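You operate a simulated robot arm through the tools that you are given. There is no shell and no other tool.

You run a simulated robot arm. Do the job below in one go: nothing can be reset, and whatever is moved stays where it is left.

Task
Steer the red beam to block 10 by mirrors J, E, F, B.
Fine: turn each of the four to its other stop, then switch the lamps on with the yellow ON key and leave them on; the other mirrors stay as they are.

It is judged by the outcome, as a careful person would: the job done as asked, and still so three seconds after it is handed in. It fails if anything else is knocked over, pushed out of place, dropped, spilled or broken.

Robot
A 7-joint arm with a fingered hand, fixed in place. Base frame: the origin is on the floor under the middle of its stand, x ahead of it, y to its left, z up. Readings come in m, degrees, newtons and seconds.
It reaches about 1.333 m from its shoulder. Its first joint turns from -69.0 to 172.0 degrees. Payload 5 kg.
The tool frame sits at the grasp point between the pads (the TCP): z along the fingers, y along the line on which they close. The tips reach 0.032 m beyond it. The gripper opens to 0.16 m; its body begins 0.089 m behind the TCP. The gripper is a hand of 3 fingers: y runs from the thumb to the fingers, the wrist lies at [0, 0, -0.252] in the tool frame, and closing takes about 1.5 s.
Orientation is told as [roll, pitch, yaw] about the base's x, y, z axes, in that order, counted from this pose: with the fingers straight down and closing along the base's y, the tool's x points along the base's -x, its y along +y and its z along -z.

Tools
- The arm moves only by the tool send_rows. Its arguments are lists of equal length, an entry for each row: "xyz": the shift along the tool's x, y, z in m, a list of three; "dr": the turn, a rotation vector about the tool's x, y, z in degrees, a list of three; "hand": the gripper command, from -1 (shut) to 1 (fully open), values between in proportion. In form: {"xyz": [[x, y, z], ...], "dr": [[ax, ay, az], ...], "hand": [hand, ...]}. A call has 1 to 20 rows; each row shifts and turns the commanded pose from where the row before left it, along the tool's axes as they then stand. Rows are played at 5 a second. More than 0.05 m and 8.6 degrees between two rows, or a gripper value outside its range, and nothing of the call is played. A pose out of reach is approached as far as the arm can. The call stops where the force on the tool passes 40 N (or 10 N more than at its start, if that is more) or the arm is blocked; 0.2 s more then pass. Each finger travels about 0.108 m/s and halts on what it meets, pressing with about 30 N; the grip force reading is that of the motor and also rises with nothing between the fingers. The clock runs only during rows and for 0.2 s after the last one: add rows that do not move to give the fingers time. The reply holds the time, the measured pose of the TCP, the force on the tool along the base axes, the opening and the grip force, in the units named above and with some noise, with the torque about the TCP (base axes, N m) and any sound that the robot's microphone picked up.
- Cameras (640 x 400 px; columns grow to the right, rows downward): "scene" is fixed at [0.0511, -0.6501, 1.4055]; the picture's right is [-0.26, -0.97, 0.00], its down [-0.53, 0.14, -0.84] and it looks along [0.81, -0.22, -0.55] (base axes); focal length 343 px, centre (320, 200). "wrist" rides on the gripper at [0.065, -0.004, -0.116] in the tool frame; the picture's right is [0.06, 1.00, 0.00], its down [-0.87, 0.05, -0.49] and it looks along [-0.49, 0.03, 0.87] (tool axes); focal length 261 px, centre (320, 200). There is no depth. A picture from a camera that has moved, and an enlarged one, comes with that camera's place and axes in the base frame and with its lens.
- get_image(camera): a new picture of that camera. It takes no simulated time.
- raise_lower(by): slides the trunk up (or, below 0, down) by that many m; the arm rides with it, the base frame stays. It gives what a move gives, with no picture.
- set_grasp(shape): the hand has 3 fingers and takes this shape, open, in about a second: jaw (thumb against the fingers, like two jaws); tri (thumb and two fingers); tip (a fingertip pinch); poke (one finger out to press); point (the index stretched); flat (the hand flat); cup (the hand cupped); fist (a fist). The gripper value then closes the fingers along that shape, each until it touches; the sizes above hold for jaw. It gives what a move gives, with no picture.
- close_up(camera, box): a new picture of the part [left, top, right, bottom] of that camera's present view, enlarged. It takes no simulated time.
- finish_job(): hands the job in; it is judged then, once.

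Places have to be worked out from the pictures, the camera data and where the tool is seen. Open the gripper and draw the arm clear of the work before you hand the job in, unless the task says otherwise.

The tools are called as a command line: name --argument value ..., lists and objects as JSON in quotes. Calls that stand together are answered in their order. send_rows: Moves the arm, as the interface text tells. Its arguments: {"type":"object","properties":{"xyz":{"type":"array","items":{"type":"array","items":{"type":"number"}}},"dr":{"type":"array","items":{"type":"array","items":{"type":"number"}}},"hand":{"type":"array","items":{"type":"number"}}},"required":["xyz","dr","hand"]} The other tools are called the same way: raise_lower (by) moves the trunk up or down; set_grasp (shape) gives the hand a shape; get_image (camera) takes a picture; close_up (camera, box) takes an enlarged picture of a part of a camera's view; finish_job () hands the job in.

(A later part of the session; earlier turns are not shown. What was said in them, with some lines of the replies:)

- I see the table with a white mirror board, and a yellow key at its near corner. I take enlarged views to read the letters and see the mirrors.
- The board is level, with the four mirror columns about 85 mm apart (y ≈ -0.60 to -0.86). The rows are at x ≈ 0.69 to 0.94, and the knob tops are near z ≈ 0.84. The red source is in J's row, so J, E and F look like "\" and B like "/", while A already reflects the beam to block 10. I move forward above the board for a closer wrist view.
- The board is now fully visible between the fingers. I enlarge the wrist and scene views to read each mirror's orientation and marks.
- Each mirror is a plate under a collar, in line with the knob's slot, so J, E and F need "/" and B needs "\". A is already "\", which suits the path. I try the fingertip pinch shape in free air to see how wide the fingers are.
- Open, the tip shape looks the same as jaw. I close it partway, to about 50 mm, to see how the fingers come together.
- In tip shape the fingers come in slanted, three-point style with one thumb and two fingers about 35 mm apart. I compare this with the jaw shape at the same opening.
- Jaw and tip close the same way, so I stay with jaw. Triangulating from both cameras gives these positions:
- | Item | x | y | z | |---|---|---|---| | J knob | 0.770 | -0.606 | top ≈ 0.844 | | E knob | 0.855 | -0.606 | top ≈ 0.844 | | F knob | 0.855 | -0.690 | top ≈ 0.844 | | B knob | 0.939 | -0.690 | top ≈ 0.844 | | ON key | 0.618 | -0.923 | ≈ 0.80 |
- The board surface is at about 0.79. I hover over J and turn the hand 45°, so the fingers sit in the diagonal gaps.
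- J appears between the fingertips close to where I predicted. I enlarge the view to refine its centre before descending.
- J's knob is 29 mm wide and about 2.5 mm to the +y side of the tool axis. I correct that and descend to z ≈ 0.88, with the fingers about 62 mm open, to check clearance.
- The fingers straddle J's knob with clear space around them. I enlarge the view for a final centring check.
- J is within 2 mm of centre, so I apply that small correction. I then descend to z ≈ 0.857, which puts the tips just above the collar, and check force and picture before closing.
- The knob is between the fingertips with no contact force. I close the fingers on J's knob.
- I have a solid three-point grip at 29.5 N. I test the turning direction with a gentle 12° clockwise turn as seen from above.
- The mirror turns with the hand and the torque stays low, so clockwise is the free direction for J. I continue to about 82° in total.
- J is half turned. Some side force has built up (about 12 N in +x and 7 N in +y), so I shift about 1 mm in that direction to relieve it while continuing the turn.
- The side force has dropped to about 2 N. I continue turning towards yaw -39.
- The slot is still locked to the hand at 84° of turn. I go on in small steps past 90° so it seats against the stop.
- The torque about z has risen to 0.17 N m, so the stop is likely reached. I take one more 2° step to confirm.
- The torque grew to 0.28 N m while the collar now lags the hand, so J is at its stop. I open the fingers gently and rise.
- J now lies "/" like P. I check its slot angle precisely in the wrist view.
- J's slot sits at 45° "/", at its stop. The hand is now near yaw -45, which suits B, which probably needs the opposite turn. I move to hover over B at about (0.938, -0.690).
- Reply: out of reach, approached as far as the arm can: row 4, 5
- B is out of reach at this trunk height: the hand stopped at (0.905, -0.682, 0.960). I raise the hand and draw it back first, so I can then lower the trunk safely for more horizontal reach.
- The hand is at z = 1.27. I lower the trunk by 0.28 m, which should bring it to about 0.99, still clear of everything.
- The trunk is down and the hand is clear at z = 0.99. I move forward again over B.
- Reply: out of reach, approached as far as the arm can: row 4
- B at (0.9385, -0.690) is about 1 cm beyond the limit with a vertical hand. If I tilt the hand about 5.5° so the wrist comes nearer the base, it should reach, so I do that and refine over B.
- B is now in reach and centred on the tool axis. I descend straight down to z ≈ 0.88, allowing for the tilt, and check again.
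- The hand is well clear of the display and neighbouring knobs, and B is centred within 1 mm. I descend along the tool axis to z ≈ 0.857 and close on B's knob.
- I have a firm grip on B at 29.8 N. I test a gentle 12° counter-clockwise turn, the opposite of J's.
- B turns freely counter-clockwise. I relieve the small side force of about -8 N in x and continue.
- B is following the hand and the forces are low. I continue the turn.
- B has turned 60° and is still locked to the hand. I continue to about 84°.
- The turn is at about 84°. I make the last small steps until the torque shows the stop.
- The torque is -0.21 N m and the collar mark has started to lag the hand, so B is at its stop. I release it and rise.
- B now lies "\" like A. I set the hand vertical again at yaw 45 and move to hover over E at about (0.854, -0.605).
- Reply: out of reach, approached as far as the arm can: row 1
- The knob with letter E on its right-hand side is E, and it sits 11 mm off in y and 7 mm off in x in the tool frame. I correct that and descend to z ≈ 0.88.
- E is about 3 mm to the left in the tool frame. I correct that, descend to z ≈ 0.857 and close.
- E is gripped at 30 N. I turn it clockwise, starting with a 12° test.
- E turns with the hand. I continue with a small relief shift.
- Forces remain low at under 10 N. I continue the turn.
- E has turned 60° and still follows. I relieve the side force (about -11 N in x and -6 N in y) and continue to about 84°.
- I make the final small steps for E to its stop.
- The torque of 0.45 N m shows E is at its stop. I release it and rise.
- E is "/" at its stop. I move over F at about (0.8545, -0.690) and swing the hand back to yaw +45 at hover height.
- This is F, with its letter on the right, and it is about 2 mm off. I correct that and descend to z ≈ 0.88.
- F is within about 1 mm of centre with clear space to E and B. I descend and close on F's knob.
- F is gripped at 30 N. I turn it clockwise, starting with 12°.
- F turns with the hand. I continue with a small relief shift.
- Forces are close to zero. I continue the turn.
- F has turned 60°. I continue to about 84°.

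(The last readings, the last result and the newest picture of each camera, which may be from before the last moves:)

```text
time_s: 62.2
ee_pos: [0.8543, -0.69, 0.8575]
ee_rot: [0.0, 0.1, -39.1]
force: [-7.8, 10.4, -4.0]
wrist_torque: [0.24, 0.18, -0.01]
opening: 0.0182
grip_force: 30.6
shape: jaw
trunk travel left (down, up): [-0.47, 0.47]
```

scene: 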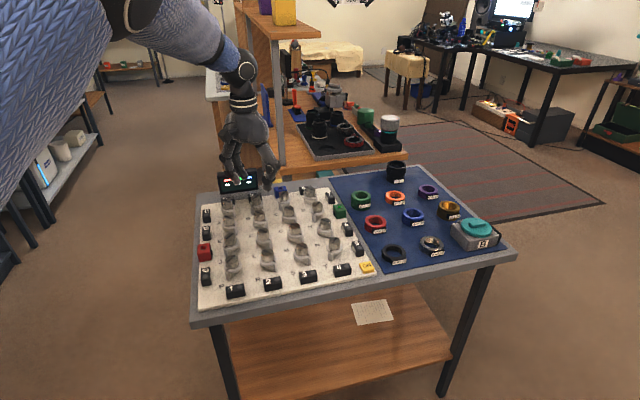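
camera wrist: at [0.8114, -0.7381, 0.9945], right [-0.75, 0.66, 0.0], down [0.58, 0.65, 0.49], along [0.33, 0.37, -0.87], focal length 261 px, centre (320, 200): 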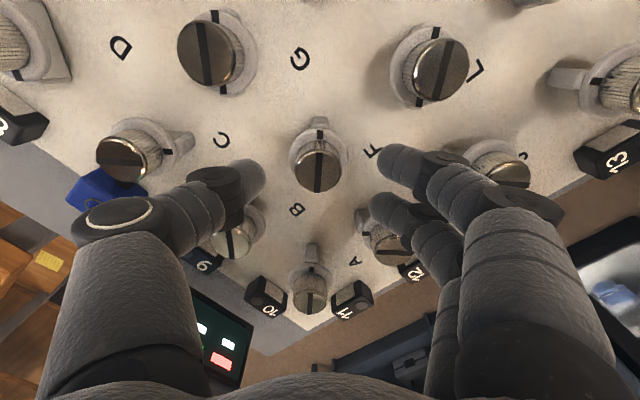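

I make the final small steps for F to its stop, with a 1 mm relief shift.

send_rows --xyz '[[0.001, 0.0003, 0], [0, 0, 0], [0, 0, 0], [0, 0, 0], [0, 0, 0]]' --dr '[[0, 0, 3], [0, 0, 3], [0, 0, 2], [0, 0, 2], [0, 0, 0]]' --hand '[-1, -1, -1, -1, -1]'

close_up --camera "wrist" --box '[230, 110, 410, 230]'

```text
time_s: 63.4
ee_pos: [0.8533, -0.6888, 0.8572]
ee_rot: [0.0, 0.0, -49.0]
force: [0.2, 2.6, 0.9]
wrist_torque: [0.08, -0.04, 0.27]
opening: 0.0184
grip_force: 30.2
shape: jaw
trunk travel left (down, up): [-0.47, 0.47]
```

```text
3.33 times, centred on (320, 170) of wrist
camera zoom: at [0.8077, -0.6427, 0.973], right [0.71, 0.7, 0.0], down [0.61, -0.62, 0.49], along [0.35, -0.35, -0.87], focal length 869 px, centre (320, 300)
```

zoom: 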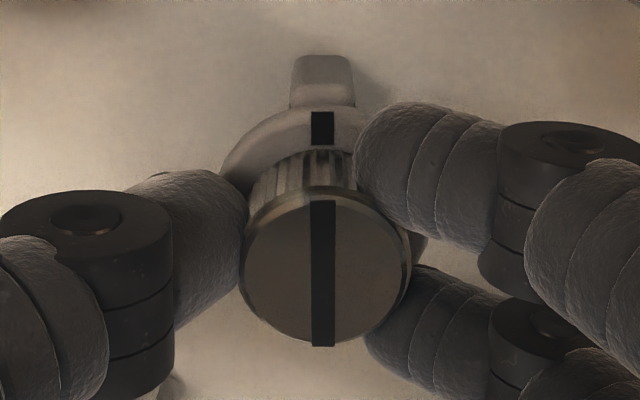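

The torque has risen to 0.27 N m and the collar lags, so F is at its stop. I release it and rise.

send_rows --xyz '[[0, 0, 0], [0, 0, 0], [0, 0, 0], [0, 0, -0.01], [0, 0, -0.025], [0, 0, -0.03], [0, 0, -0.03], [0, 0, 0]]' --dr '[[0, 0, 0], [0, 0, 0], [0, 0, 0], [0, 0, 0], [0, 0, 0], [0, 0, 0], [0, 0, 0], [0, 0, 0]]' --hand '[-0.5, -0.25, -0.25, -0.25, -0.25, -0.25, -0.25, -0.25]'

get_image --camera "wrist"

close_up --camera "scene" --box '[190, 180, 310, 300]'

close_up --camera "wrist" --box '[230, 60, 410, 180]'

```text
time_s: 65.2
ee_pos: [0.8489, -0.6899, 0.953]
ee_rot: [0.0, 0.2, -49.1]
force: [0.3, 0.5, 0.0]
wrist_torque: [-0.01, 0.02, 0.0]
opening: 0.0596
grip_force: 0.0
shape: jaw
trunk travel left (down, up): [-0.47, 0.47]
```

```text
taken
camera wrist: at [0.8041, -0.6432, 1.0686], right [0.71, 0.7, 0.0], down [0.61, -0.62, 0.49], along [0.34, -0.35, -0.87], focal length 261 px, centre (320, 200)
```

wrist: 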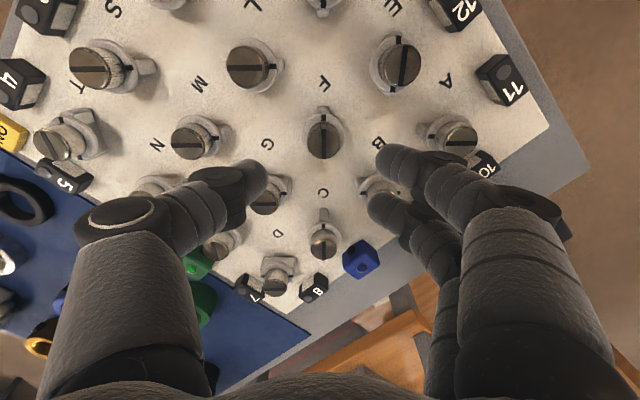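

```text
3.33 times, centred on (250, 240) of scene
camera zoom: at [0.0511, -0.6501, 1.4055], right [-0.26, -0.97, 0.0], down [-0.53, 0.14, -0.84], along [0.81, -0.22, -0.55], focal length 1143 px, centre (553, 67)
```

zoom: 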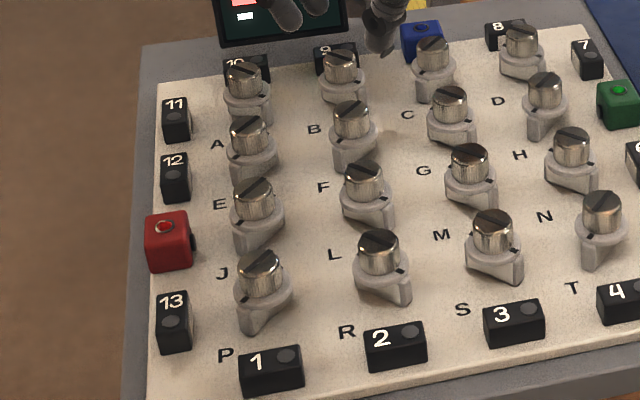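

```text
3.33 times, centred on (320, 120) of wrist
camera zoom: at [0.8041, -0.6432, 1.0686], right [0.71, 0.7, 0.0], down [0.61, -0.62, 0.49], along [0.34, -0.35, -0.87], focal length 869 px, centre (320, 467)
```

zoom: 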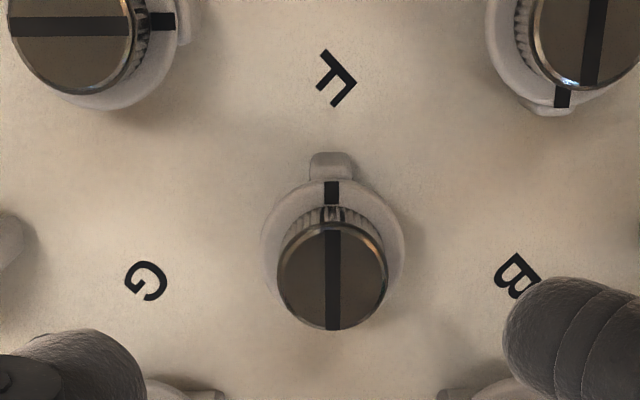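

J, E and F are now "/" and A and B are "\", with all the other mirrors unchanged. Next is the ON key, so I rise and move towards it, straightening the hand to yaw 0.

send_rows --xyz '[[0, 0, -0.04], [0, 0, -0.04], [0.0006, -0.0407, -0.003], [0.0006, -0.0407, -0.003], [0.0006, -0.0407, -0.003], [0.0006, -0.0407, -0.003], [0.0006, -0.0407, -0.003], [0.0006, -0.0407, -0.003], [0.0006, -0.0407, -0.003], [0.0006, -0.0407, 0], [0, 0, 0], [0, 0, 0], [0, 0, 0], [0, 0, 0], [0, 0, 0], [0, 0, 0], [0, 0, 0]]' --dr '[[0, 0, 0], [0, 0, 0], [0, 0, 0], [0, 0, 0], [0, 0, 0], [0, 0, 0], [0, 0, 0], [0, 0, 0], [0, 0, 0], [0, 0, 0], [0, 0, -8.2], [0, 0, -8.2], [0, 0, -8.2], [0, 0, -8.2], [0, 0, -8.2], [0, 0, -8.0], [0, 0, 0]]' --hand '[-0.25, -0.25, -0.25, -0.25, -0.25, -0.25, -0.25, -0.25, -0.25, -0.25, -0.25, -0.25, -0.25, -0.25, -0.25, -0.25, -0.25]'

get_image --camera "scene"

get_image --camera "wrist"

```text
time_s: 68.8
ee_pos: [0.6051, -0.9003, 1.0534]
ee_rot: [0.1, 0.1, 0.1]
force: [0.7, 0.0, 0.1]
wrist_torque: [-0.02, -0.01, 0.01]
opening: 0.06
grip_force: 0.0
shape: jaw
trunk travel left (down, up): [-0.47, 0.47]
```

```text
taken
```

scene: 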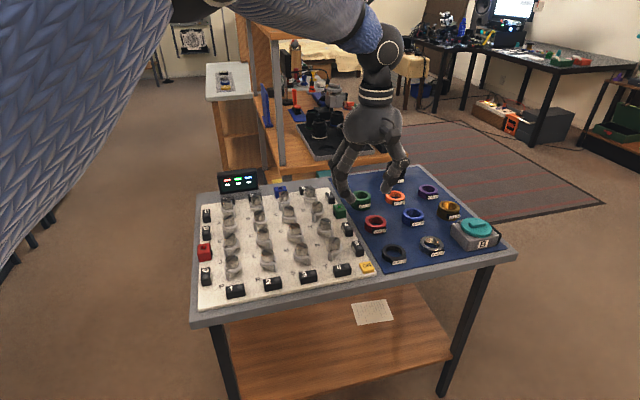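

```text
taken
camera wrist: at [0.5397, -0.9047, 1.1679], right [-0.06, 1.0, 0.0], down [0.87, 0.05, 0.49], along [0.49, 0.03, -0.87], focal length 261 px, centre (320, 200)
```

wrist: 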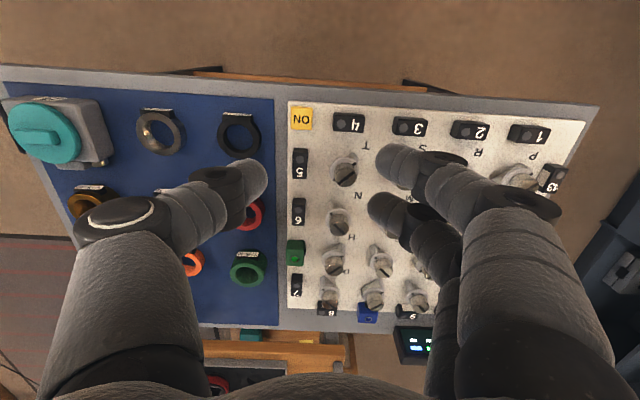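

The ON key is at about (0.619, -0.924). I switch to the poke shape here in free air and look at where the pressing finger is.

set_grasp --shape "poke"

get_image --camera "wrist"

close_up --camera "scene" --box '[310, 90, 440, 220]'

close_up --camera "wrist" --box '[260, 90, 360, 160]'

```text
time_s: 69.7
ee_pos: [0.6037, -0.9008, 1.0528]
ee_rot: [0.0, -0.1, 0.0]
force: [-0.1, -0.2, -0.1]
wrist_torque: [-0.01, -0.01, -0.04]
opening: 0.0001
grip_force: 0.0
shape: poke
trunk travel left (down, up): [-0.47, 0.47]
```

```text
taken
camera wrist: at [0.5397, -0.9044, 1.168], right [-0.06, 1.0, 0.0], down [0.87, 0.05, 0.49], along [0.49, 0.03, -0.87], focal length 261 px, centre (320, 200)
```

wrist: 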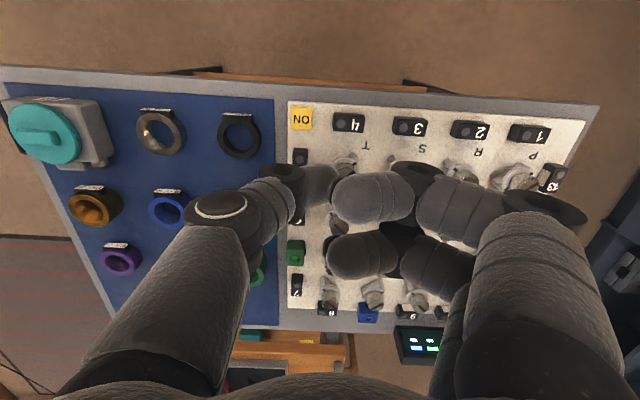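

```text
3.08 times, centred on (375, 155) of scene
camera zoom: at [0.0511, -0.6501, 1.4055], right [-0.26, -0.97, 0.0], down [-0.53, 0.14, -0.84], along [0.81, -0.22, -0.55], focal length 1055 px, centre (151, 338)
```

zoom: 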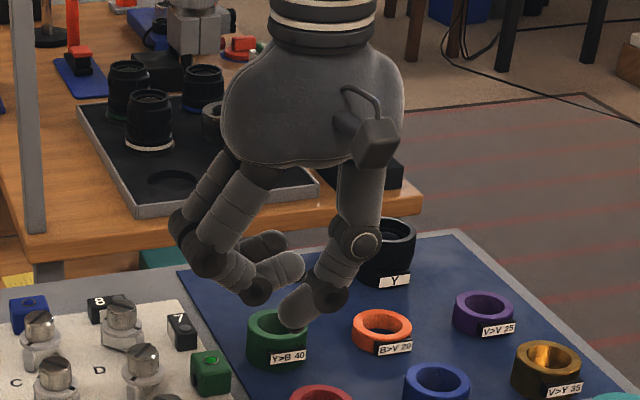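

```text
5.71 times, centred on (310, 125) of wrist
camera zoom: at [0.5397, -0.9044, 1.168], right [-0.06, 1.0, 0.0], down [0.87, 0.05, 0.49], along [0.49, 0.03, -0.87], focal length 1489 px, centre (377, 629)
```

zoom: 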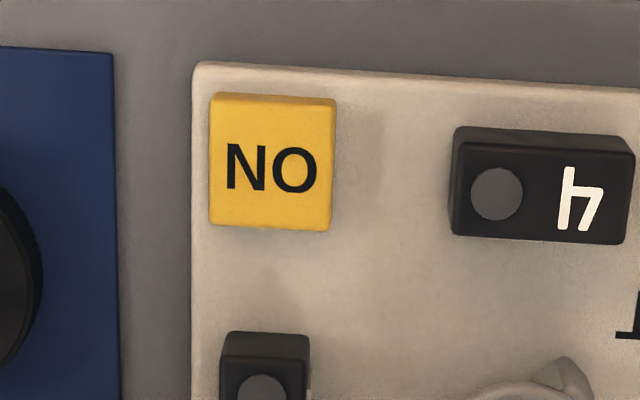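

In poke shape the thumb tip is lowest but partly hidden. I check the point shape as an alternative.

set_grasp --shape "point"

get_image --camera "wrist"

close_up --camera "scene" --box '[310, 90, 440, 220]'

```text
time_s: 70.6
ee_pos: [0.6056, -0.9006, 1.0518]
ee_rot: [0.0, 0.0, 0.0]
force: [0.1, 0.0, 0.0]
wrist_torque: [-0.02, 0.01, 0.01]
opening: 0.0
grip_force: 0.0
shape: point
trunk travel left (down, up): [-0.47, 0.47]
```

```text
taken
camera wrist: at [0.5397, -0.9045, 1.168], right [-0.06, 1.0, 0.0], down [0.87, 0.05, 0.49], along [0.49, 0.03, -0.87], focal length 261 px, centre (320, 200)
```

wrist: 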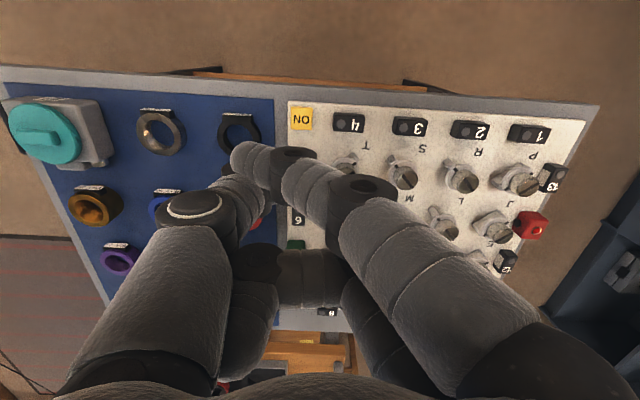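

```text
3.08 times, centred on (375, 155) of scene
camera zoom: at [0.0511, -0.6501, 1.4055], right [-0.26, -0.97, 0.0], down [-0.53, 0.14, -0.84], along [0.81, -0.22, -0.55], focal length 1055 px, centre (151, 338)
```

zoom: 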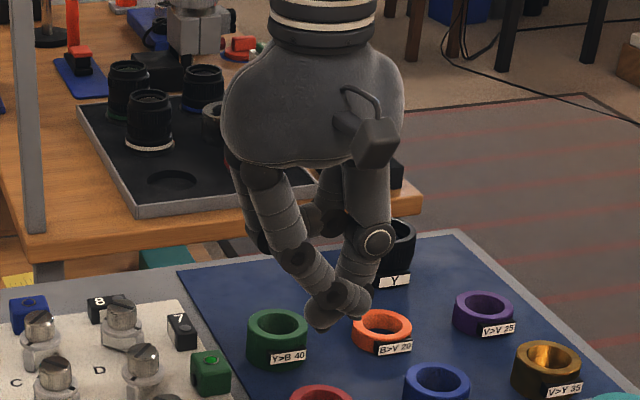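

Point would let the thumb touch first, so poke is better. There the thumb tip sits on the tool axis about 30 mm beyond the TCP, with the curled fingers higher. I go back to poke and move to hover over the ON key.

set_grasp --shape "poke"

send_rows --xyz '[[-0.0035, -0.0057, 0.038], [-0.0035, -0.0057, 0.038], [-0.0035, -0.0057, 0.038], [-0.0035, -0.0057, 0.03], [0, 0, 0]]' --dr '[[0, 0, 0], [0, 0, 0], [0, 0, 0], [0, 0, 0], [0, 0, 0]]' --hand '[1, 1, 1, 1, 1]'

get_image --camera "wrist"

close_up --camera "scene" --box '[310, 180, 430, 300]'

```text
time_s: 71.5
ee_pos: [0.605, -0.9012, 1.0525]
ee_rot: [0.0, 0.0, 0.0]
force: [-0.2, 0.4, 0.7]
wrist_torque: [0.0, -0.02, -0.02]
opening: 0.0
grip_force: 0.1
shape: poke
trunk travel left (down, up): [-0.47, 0.47]
```

```text
time_s: 72.7
ee_pos: [0.6174, -0.9235, 0.907]
ee_rot: [0.0, 0.0, 0.0]
force: [-0.5, -0.5, -0.3]
wrist_torque: [0.0, 0.0, -0.02]
opening: 0.0
grip_force: 0.1
shape: poke
trunk travel left (down, up): [-0.47, 0.47]
```

```text
taken
camera wrist: at [0.5532, -0.9261, 1.0231], right [-0.06, 1.0, 0.0], down [0.87, 0.05, 0.49], along [0.49, 0.03, -0.87], focal length 261 px, centre (320, 200)
```

wrist: 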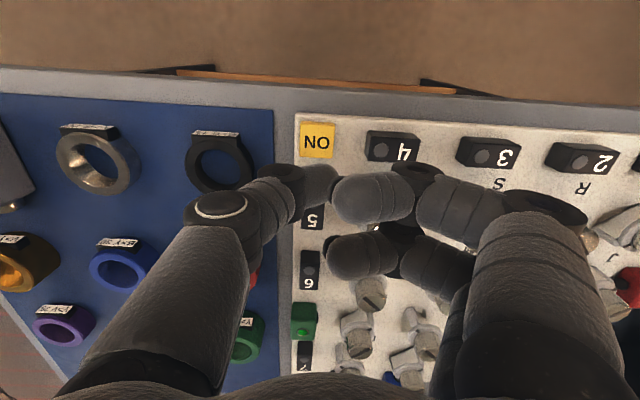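

```text
3.33 times, centred on (370, 240) of scene
camera zoom: at [0.0511, -0.6501, 1.4055], right [-0.26, -0.97, 0.0], down [-0.53, 0.14, -0.84], along [0.81, -0.22, -0.55], focal length 1143 px, centre (153, 67)
```

zoom: 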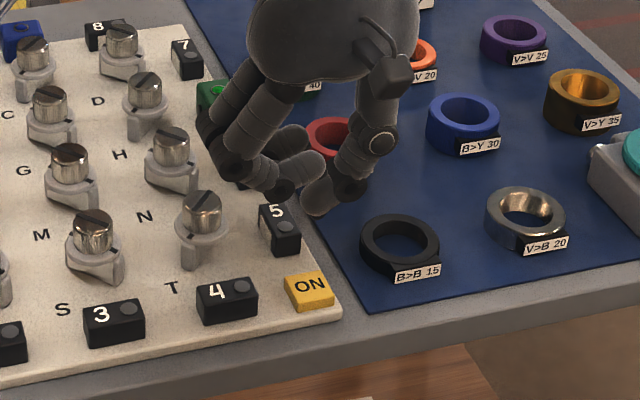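

The thumb tip is directly above the ON key, both in the scene view and by my calculation. I descend to about 15 mm above the key and check.

send_rows --xyz '[[-0.001, 0, 0.02], [0, 0, 0.02], [0, 0, 0.018], [0, 0, 0]]' --dr '[[0, 0, 0], [0, 0, 0], [0, 0, 0], [0, 0, 0]]' --hand '[1, 1, 1, 1]'

get_image --camera "wrist"

close_up --camera "scene" --box '[330, 220, 410, 300]'

```text
time_s: 73.7
ee_pos: [0.6182, -0.9248, 0.8513]
ee_rot: [0.0, 0.0, -0.1]
force: [0.1, 0.5, 0.4]
wrist_torque: [-0.05, -0.03, -0.02]
opening: 0.0004
grip_force: 0.1
shape: poke
trunk travel left (down, up): [-0.47, 0.47]
```

```text
taken
camera wrist: at [0.5534, -0.928, 0.9671], right [-0.06, 1.0, 0.0], down [0.87, 0.05, 0.49], along [0.49, 0.03, -0.87], focal length 261 px, centre (320, 200)
```

wrist: 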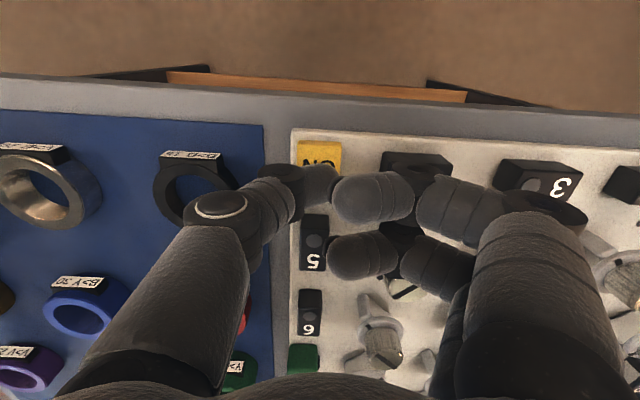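

```text
5.00 times, centred on (370, 260) of scene
camera zoom: at [0.0511, -0.6501, 1.4055], right [-0.26, -0.97, 0.0], down [-0.53, 0.14, -0.84], along [0.81, -0.22, -0.55], focal length 1715 px, centre (70, -100)
```

zoom: 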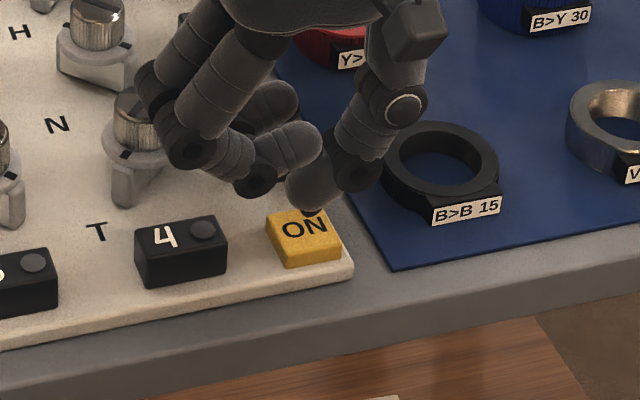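

The clearances look fine: the curled fingers stay above block 4 and clear of T. I descend to near contact and then in small steps, watching the force.

send_rows --xyz '[[0, 0, 0.005], [0, 0, 0.005], [0, 0, 0.004], [0, 0, 0]]' --dr '[[0, 0, 0], [0, 0, 0], [0, 0, 0], [0, 0, 0]]' --hand '[1, 1, 1, 1]'

close_up --camera "scene" --box '[330, 220, 410, 300]'

```text
time_s: 74.7
ee_pos: [0.6181, -0.9231, 0.8372]
ee_rot: [0.0, -0.1, 0.0]
force: [0.2, 0.4, 0.3]
wrist_torque: [-0.01, -0.03, 0.01]
opening: 0.0001
grip_force: 0.1
shape: poke
trunk travel left (down, up): [-0.47, 0.47]
```

```text
5.00 times, centred on (370, 260) of scene
camera zoom: at [0.0511, -0.6501, 1.4055], right [-0.26, -0.97, 0.0], down [-0.53, 0.14, -0.84], along [0.81, -0.22, -0.55], focal length 1715 px, centre (70, -100)
```

zoom: 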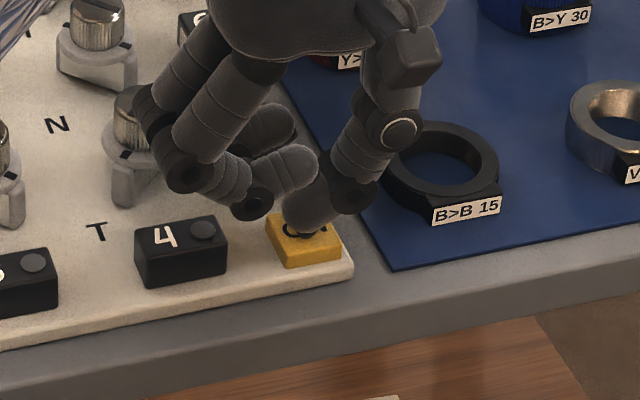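

The tip is just above the key's centre with no contact yet. I press on in 2 mm steps.

send_rows --xyz '[[0, 0, 0.002], [0, 0, 0.002], [0, 0, 0]]' --dr '[[0, 0, 0], [0, 0, 0], [0, 0, 0]]' --hand '[1, 1, 1]'

close_up --camera "scene" --box '[190, 160, 390, 310]'

```text
time_s: 75.5
ee_pos: [0.6192, -0.9218, 0.8331]
ee_rot: [0.0, 0.0, 0.1]
force: [-0.5, 0.2, 0.8]
wrist_torque: [0.04, 0.0, -0.01]
opening: 0.0
grip_force: 0.0
shape: poke
trunk travel left (down, up): [-0.47, 0.47]
```

```text
2.67 times, centred on (290, 235) of scene
camera zoom: at [0.0511, -0.6501, 1.4055], right [-0.26, -0.97, 0.0], down [-0.53, 0.14, -0.84], along [0.81, -0.22, -0.55], focal length 914 px, centre (400, 107)
```

zoom: 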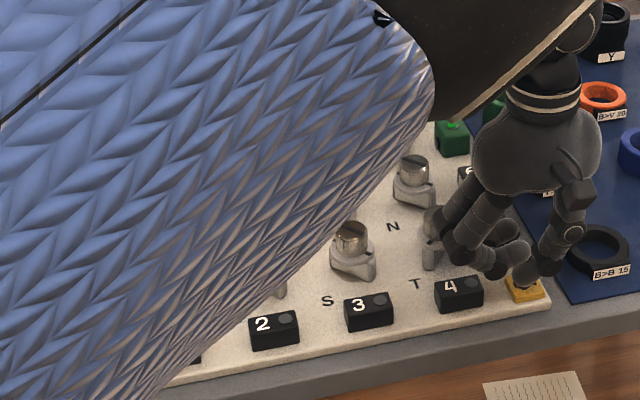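

There is no contact force yet at z = 0.833. I continue pressing in 1.5 mm steps.

send_rows --xyz '[[0, 0, 0.0015], [0, 0, 0.0015], [0, 0, 0]]' --dr '[[0, 0, 0], [0, 0, 0], [0, 0, 0]]' --hand '[1, 1, 1]'

```text
time_s: 76.3
ee_pos: [0.6198, -0.922, 0.8309]
ee_rot: [0.1, 0.0, 0.0]
force: [0.7, -2.1, 5.0]
wrist_torque: [-0.04, 0.03, 0.0]
opening: 0.0002
grip_force: 0.2
shape: poke
trunk travel left (down, up): [-0.47, 0.47]
heard: click
```

I heard a click at about 5 N, so the key has been pressed. I lift off straight up and look for the beams.

send_rows --xyz '[[0, 0, -0.005], [0, 0, -0.01], [0, 0, -0.03], [0, 0, -0.04], [0, 0, -0.04], [0, 0, -0.04], [0, 0, -0.04], [0, 0, 0]]' --dr '[[0, 0, 0], [0, 0, 0], [0, 0, 0], [0, 0, 0], [0, 0, 0], [0, 0, 0], [0, 0, 0], [0, 0, 0]]' --hand '[1, 1, 1, 1, 1, 1, 1, 1]'

get_image --camera "scene"

get_image --camera "wrist"

```text
time_s: 78.1
ee_pos: [0.6191, -0.9263, 1.036]
ee_rot: [0.1, 0.0, 0.0]
force: [0.6, -0.8, -0.6]
wrist_torque: [0.04, 0.01, -0.02]
opening: 0.0
grip_force: 0.0
shape: poke
trunk travel left (down, up): [-0.47, 0.47]
```

```text
taken
```

scene: 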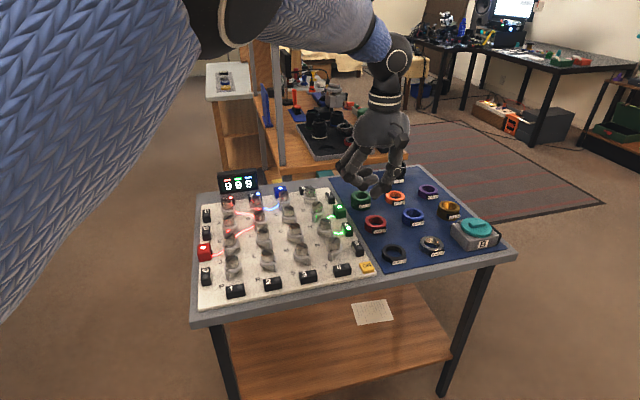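

```text
taken
camera wrist: at [0.5532, -0.9295, 1.152], right [-0.06, 1.0, 0.0], down [0.87, 0.05, 0.49], along [0.49, 0.03, -0.87], focal length 261 px, centre (320, 200)
```

wrist: 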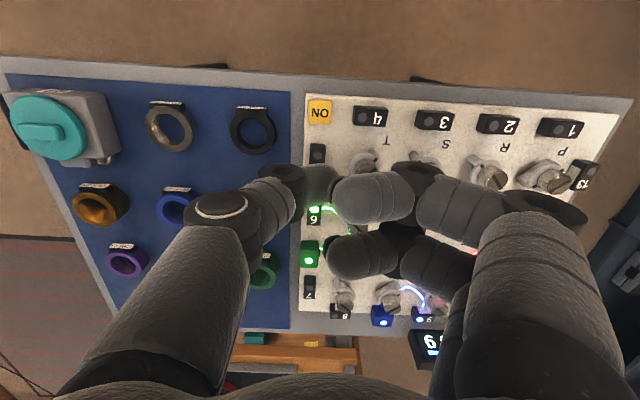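

The lamps are on and the beams are visible. I enlarge the board to follow the red beam and read the display.

close_up --camera "scene" --box '[190, 165, 290, 275]'

close_up --camera "scene" --box '[210, 165, 270, 205]'

close_up --camera "scene" --box '[270, 180, 390, 290]'

```text
3.64 times, centred on (240, 220) of scene
camera zoom: at [0.0511, -0.6501, 1.4055], right [-0.26, -0.97, 0.0], down [-0.53, 0.14, -0.84], along [0.81, -0.22, -0.55], focal length 1247 px, centre (611, 127)
```

zoom: 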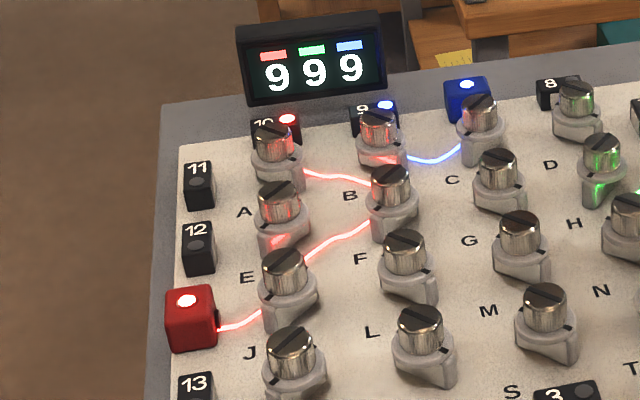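

```text
10.00 times, centred on (240, 185) of scene
camera zoom: at [0.0511, -0.6501, 1.4055], right [-0.26, -0.97, 0.0], down [-0.53, 0.14, -0.84], along [0.81, -0.22, -0.55], focal length 3430 px, centre (1120, 350)
```

zoom: 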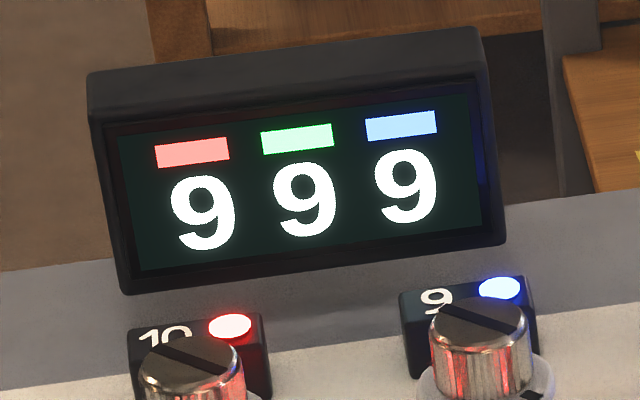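

```text
3.64 times, centred on (330, 235) of scene
camera zoom: at [0.0511, -0.6501, 1.4055], right [-0.26, -0.97, 0.0], down [-0.53, 0.14, -0.84], along [0.81, -0.22, -0.55], focal length 1247 px, centre (284, 73)
```

zoom: 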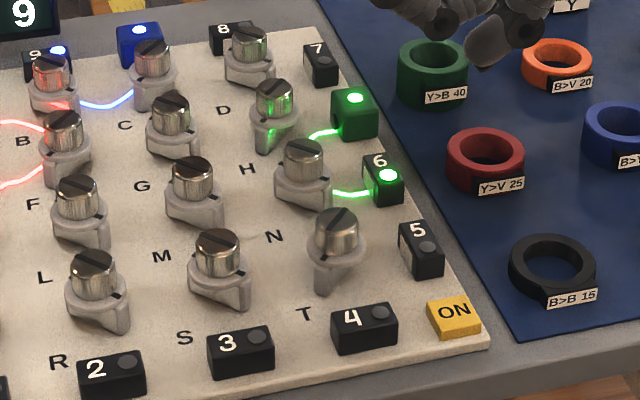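

Block 10's lamp is lit red, the beam runs J–E–F–B–A to block 10, and the display reads 9 9 9 with the lamps on. I open the hand and draw the arm up and back, clear of the board.

send_rows --xyz '[[0, 0, -0.04], [0, 0, -0.04], [0, 0, -0.04], [0.0194, 0.034, 0], [0.0194, 0.034, 0], [0.0194, 0.034, 0], [0.0194, 0.034, 0], [0.0194, 0.034, 0], [0.0194, 0.034, 0], [0.0194, 0.034, 0], [0.0194, 0.034, 0], [0, 0, 0]]' --dr '[[0, 0, 0], [0, 0, 0], [0, 0, 0], [0, 0, 0], [0, 0, 0], [0, 0, 0], [0, 0, 0], [0, 0, 0], [0, 0, 0], [0, 0, 0], [0, 0, 0], [0, 0, 0]]' --hand '[1, 1, 1, 1, 1, 1, 1, 1, 1, 1, 1, 1]'

set_grasp --shape "jaw"

get_image --camera "scene"

get_image --camera "wrist"

```text
time_s: 80.7
ee_pos: [0.4649, -0.652, 1.1543]
ee_rot: [0.0, 0.0, -0.1]
force: [0.2, -0.1, 0.0]
wrist_torque: [0.04, 0.02, 0.0]
opening: 0.0003
grip_force: 0.1
shape: poke
trunk travel left (down, up): [-0.47, 0.47]
```

```text
time_s: 81.6
ee_pos: [0.4649, -0.6512, 1.1535]
ee_rot: [0.0, 0.0, -0.1]
force: [-0.3, 0.4, -0.6]
wrist_torque: [0.01, 0.01, -0.01]
opening: 0.1598
grip_force: 0.1
shape: jaw
trunk travel left (down, up): [-0.47, 0.47]
```

```text
taken
```

scene: 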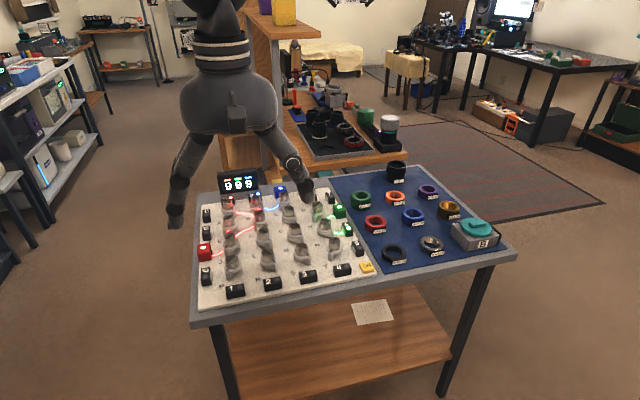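

```text
taken
camera wrist: at [0.3995, -0.656, 1.2698], right [-0.06, 1.0, 0.0], down [0.87, 0.05, 0.49], along [0.49, 0.03, -0.87], focal length 261 px, centre (320, 200)
```

wrist: 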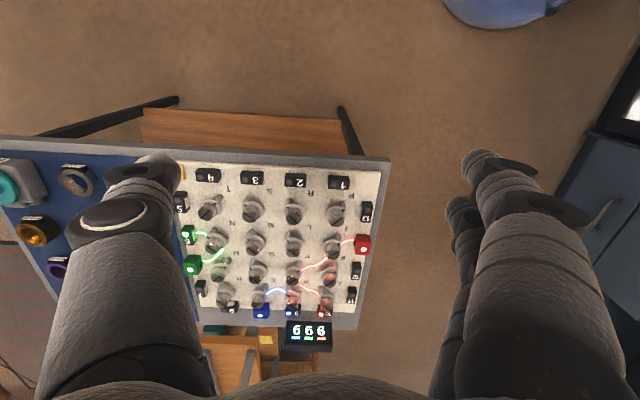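

The arm is clear and the hand is open. I take a last enlarged look at the whole board before handing in.

close_up --camera "wrist" --box '[170, 150, 390, 350]'

close_up --camera "scene" --box '[190, 165, 390, 305]'

```text
2.00 times, centred on (280, 250) of wrist
camera zoom: at [0.3995, -0.656, 1.2698], right [-0.06, 1.0, 0.0], down [0.87, 0.05, 0.49], along [0.49, 0.03, -0.87], focal length 521 px, centre (400, 100)
```

zoom: 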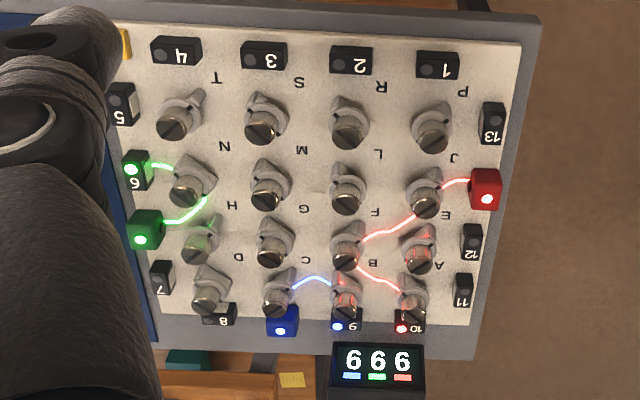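

```text
2.86 times, centred on (290, 235) of scene
camera zoom: at [0.0511, -0.6501, 1.4055], right [-0.26, -0.97, 0.0], down [-0.53, 0.14, -0.84], along [0.81, -0.22, -0.55], focal length 980 px, centre (406, 100)
```

zoom: 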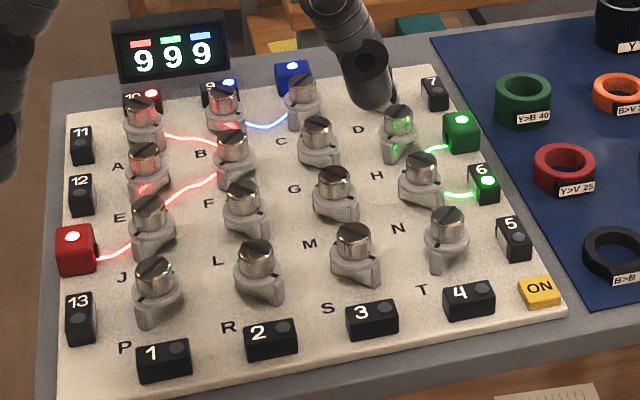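

The red beam reaches block 10, whose lamp is lit red. The other mirrors are as they were, the lamps stay on and nothing has been disturbed, so I hand the job in.

finish_job

```text
The job is handed in.
```

The red beam now reaches block 10, and its lamp is lit red. I turned J, E, F and B each to its other stop, then pressed the yellow ON key once. The lamps were still on when I handed the job in.

- **Path:** the beam runs J–E–F–B and then off mirror A to block 10. A was already at the right angle, so I left it alone.
- **Other mirrors:** all of them look unchanged in the final pictures, and nothing else on the table was moved.
- **Arm:** the gripper is open and the arm is drawn back clear of the board. The trunk is 0.28 m lower than at the start, because B was out of reach otherwise.
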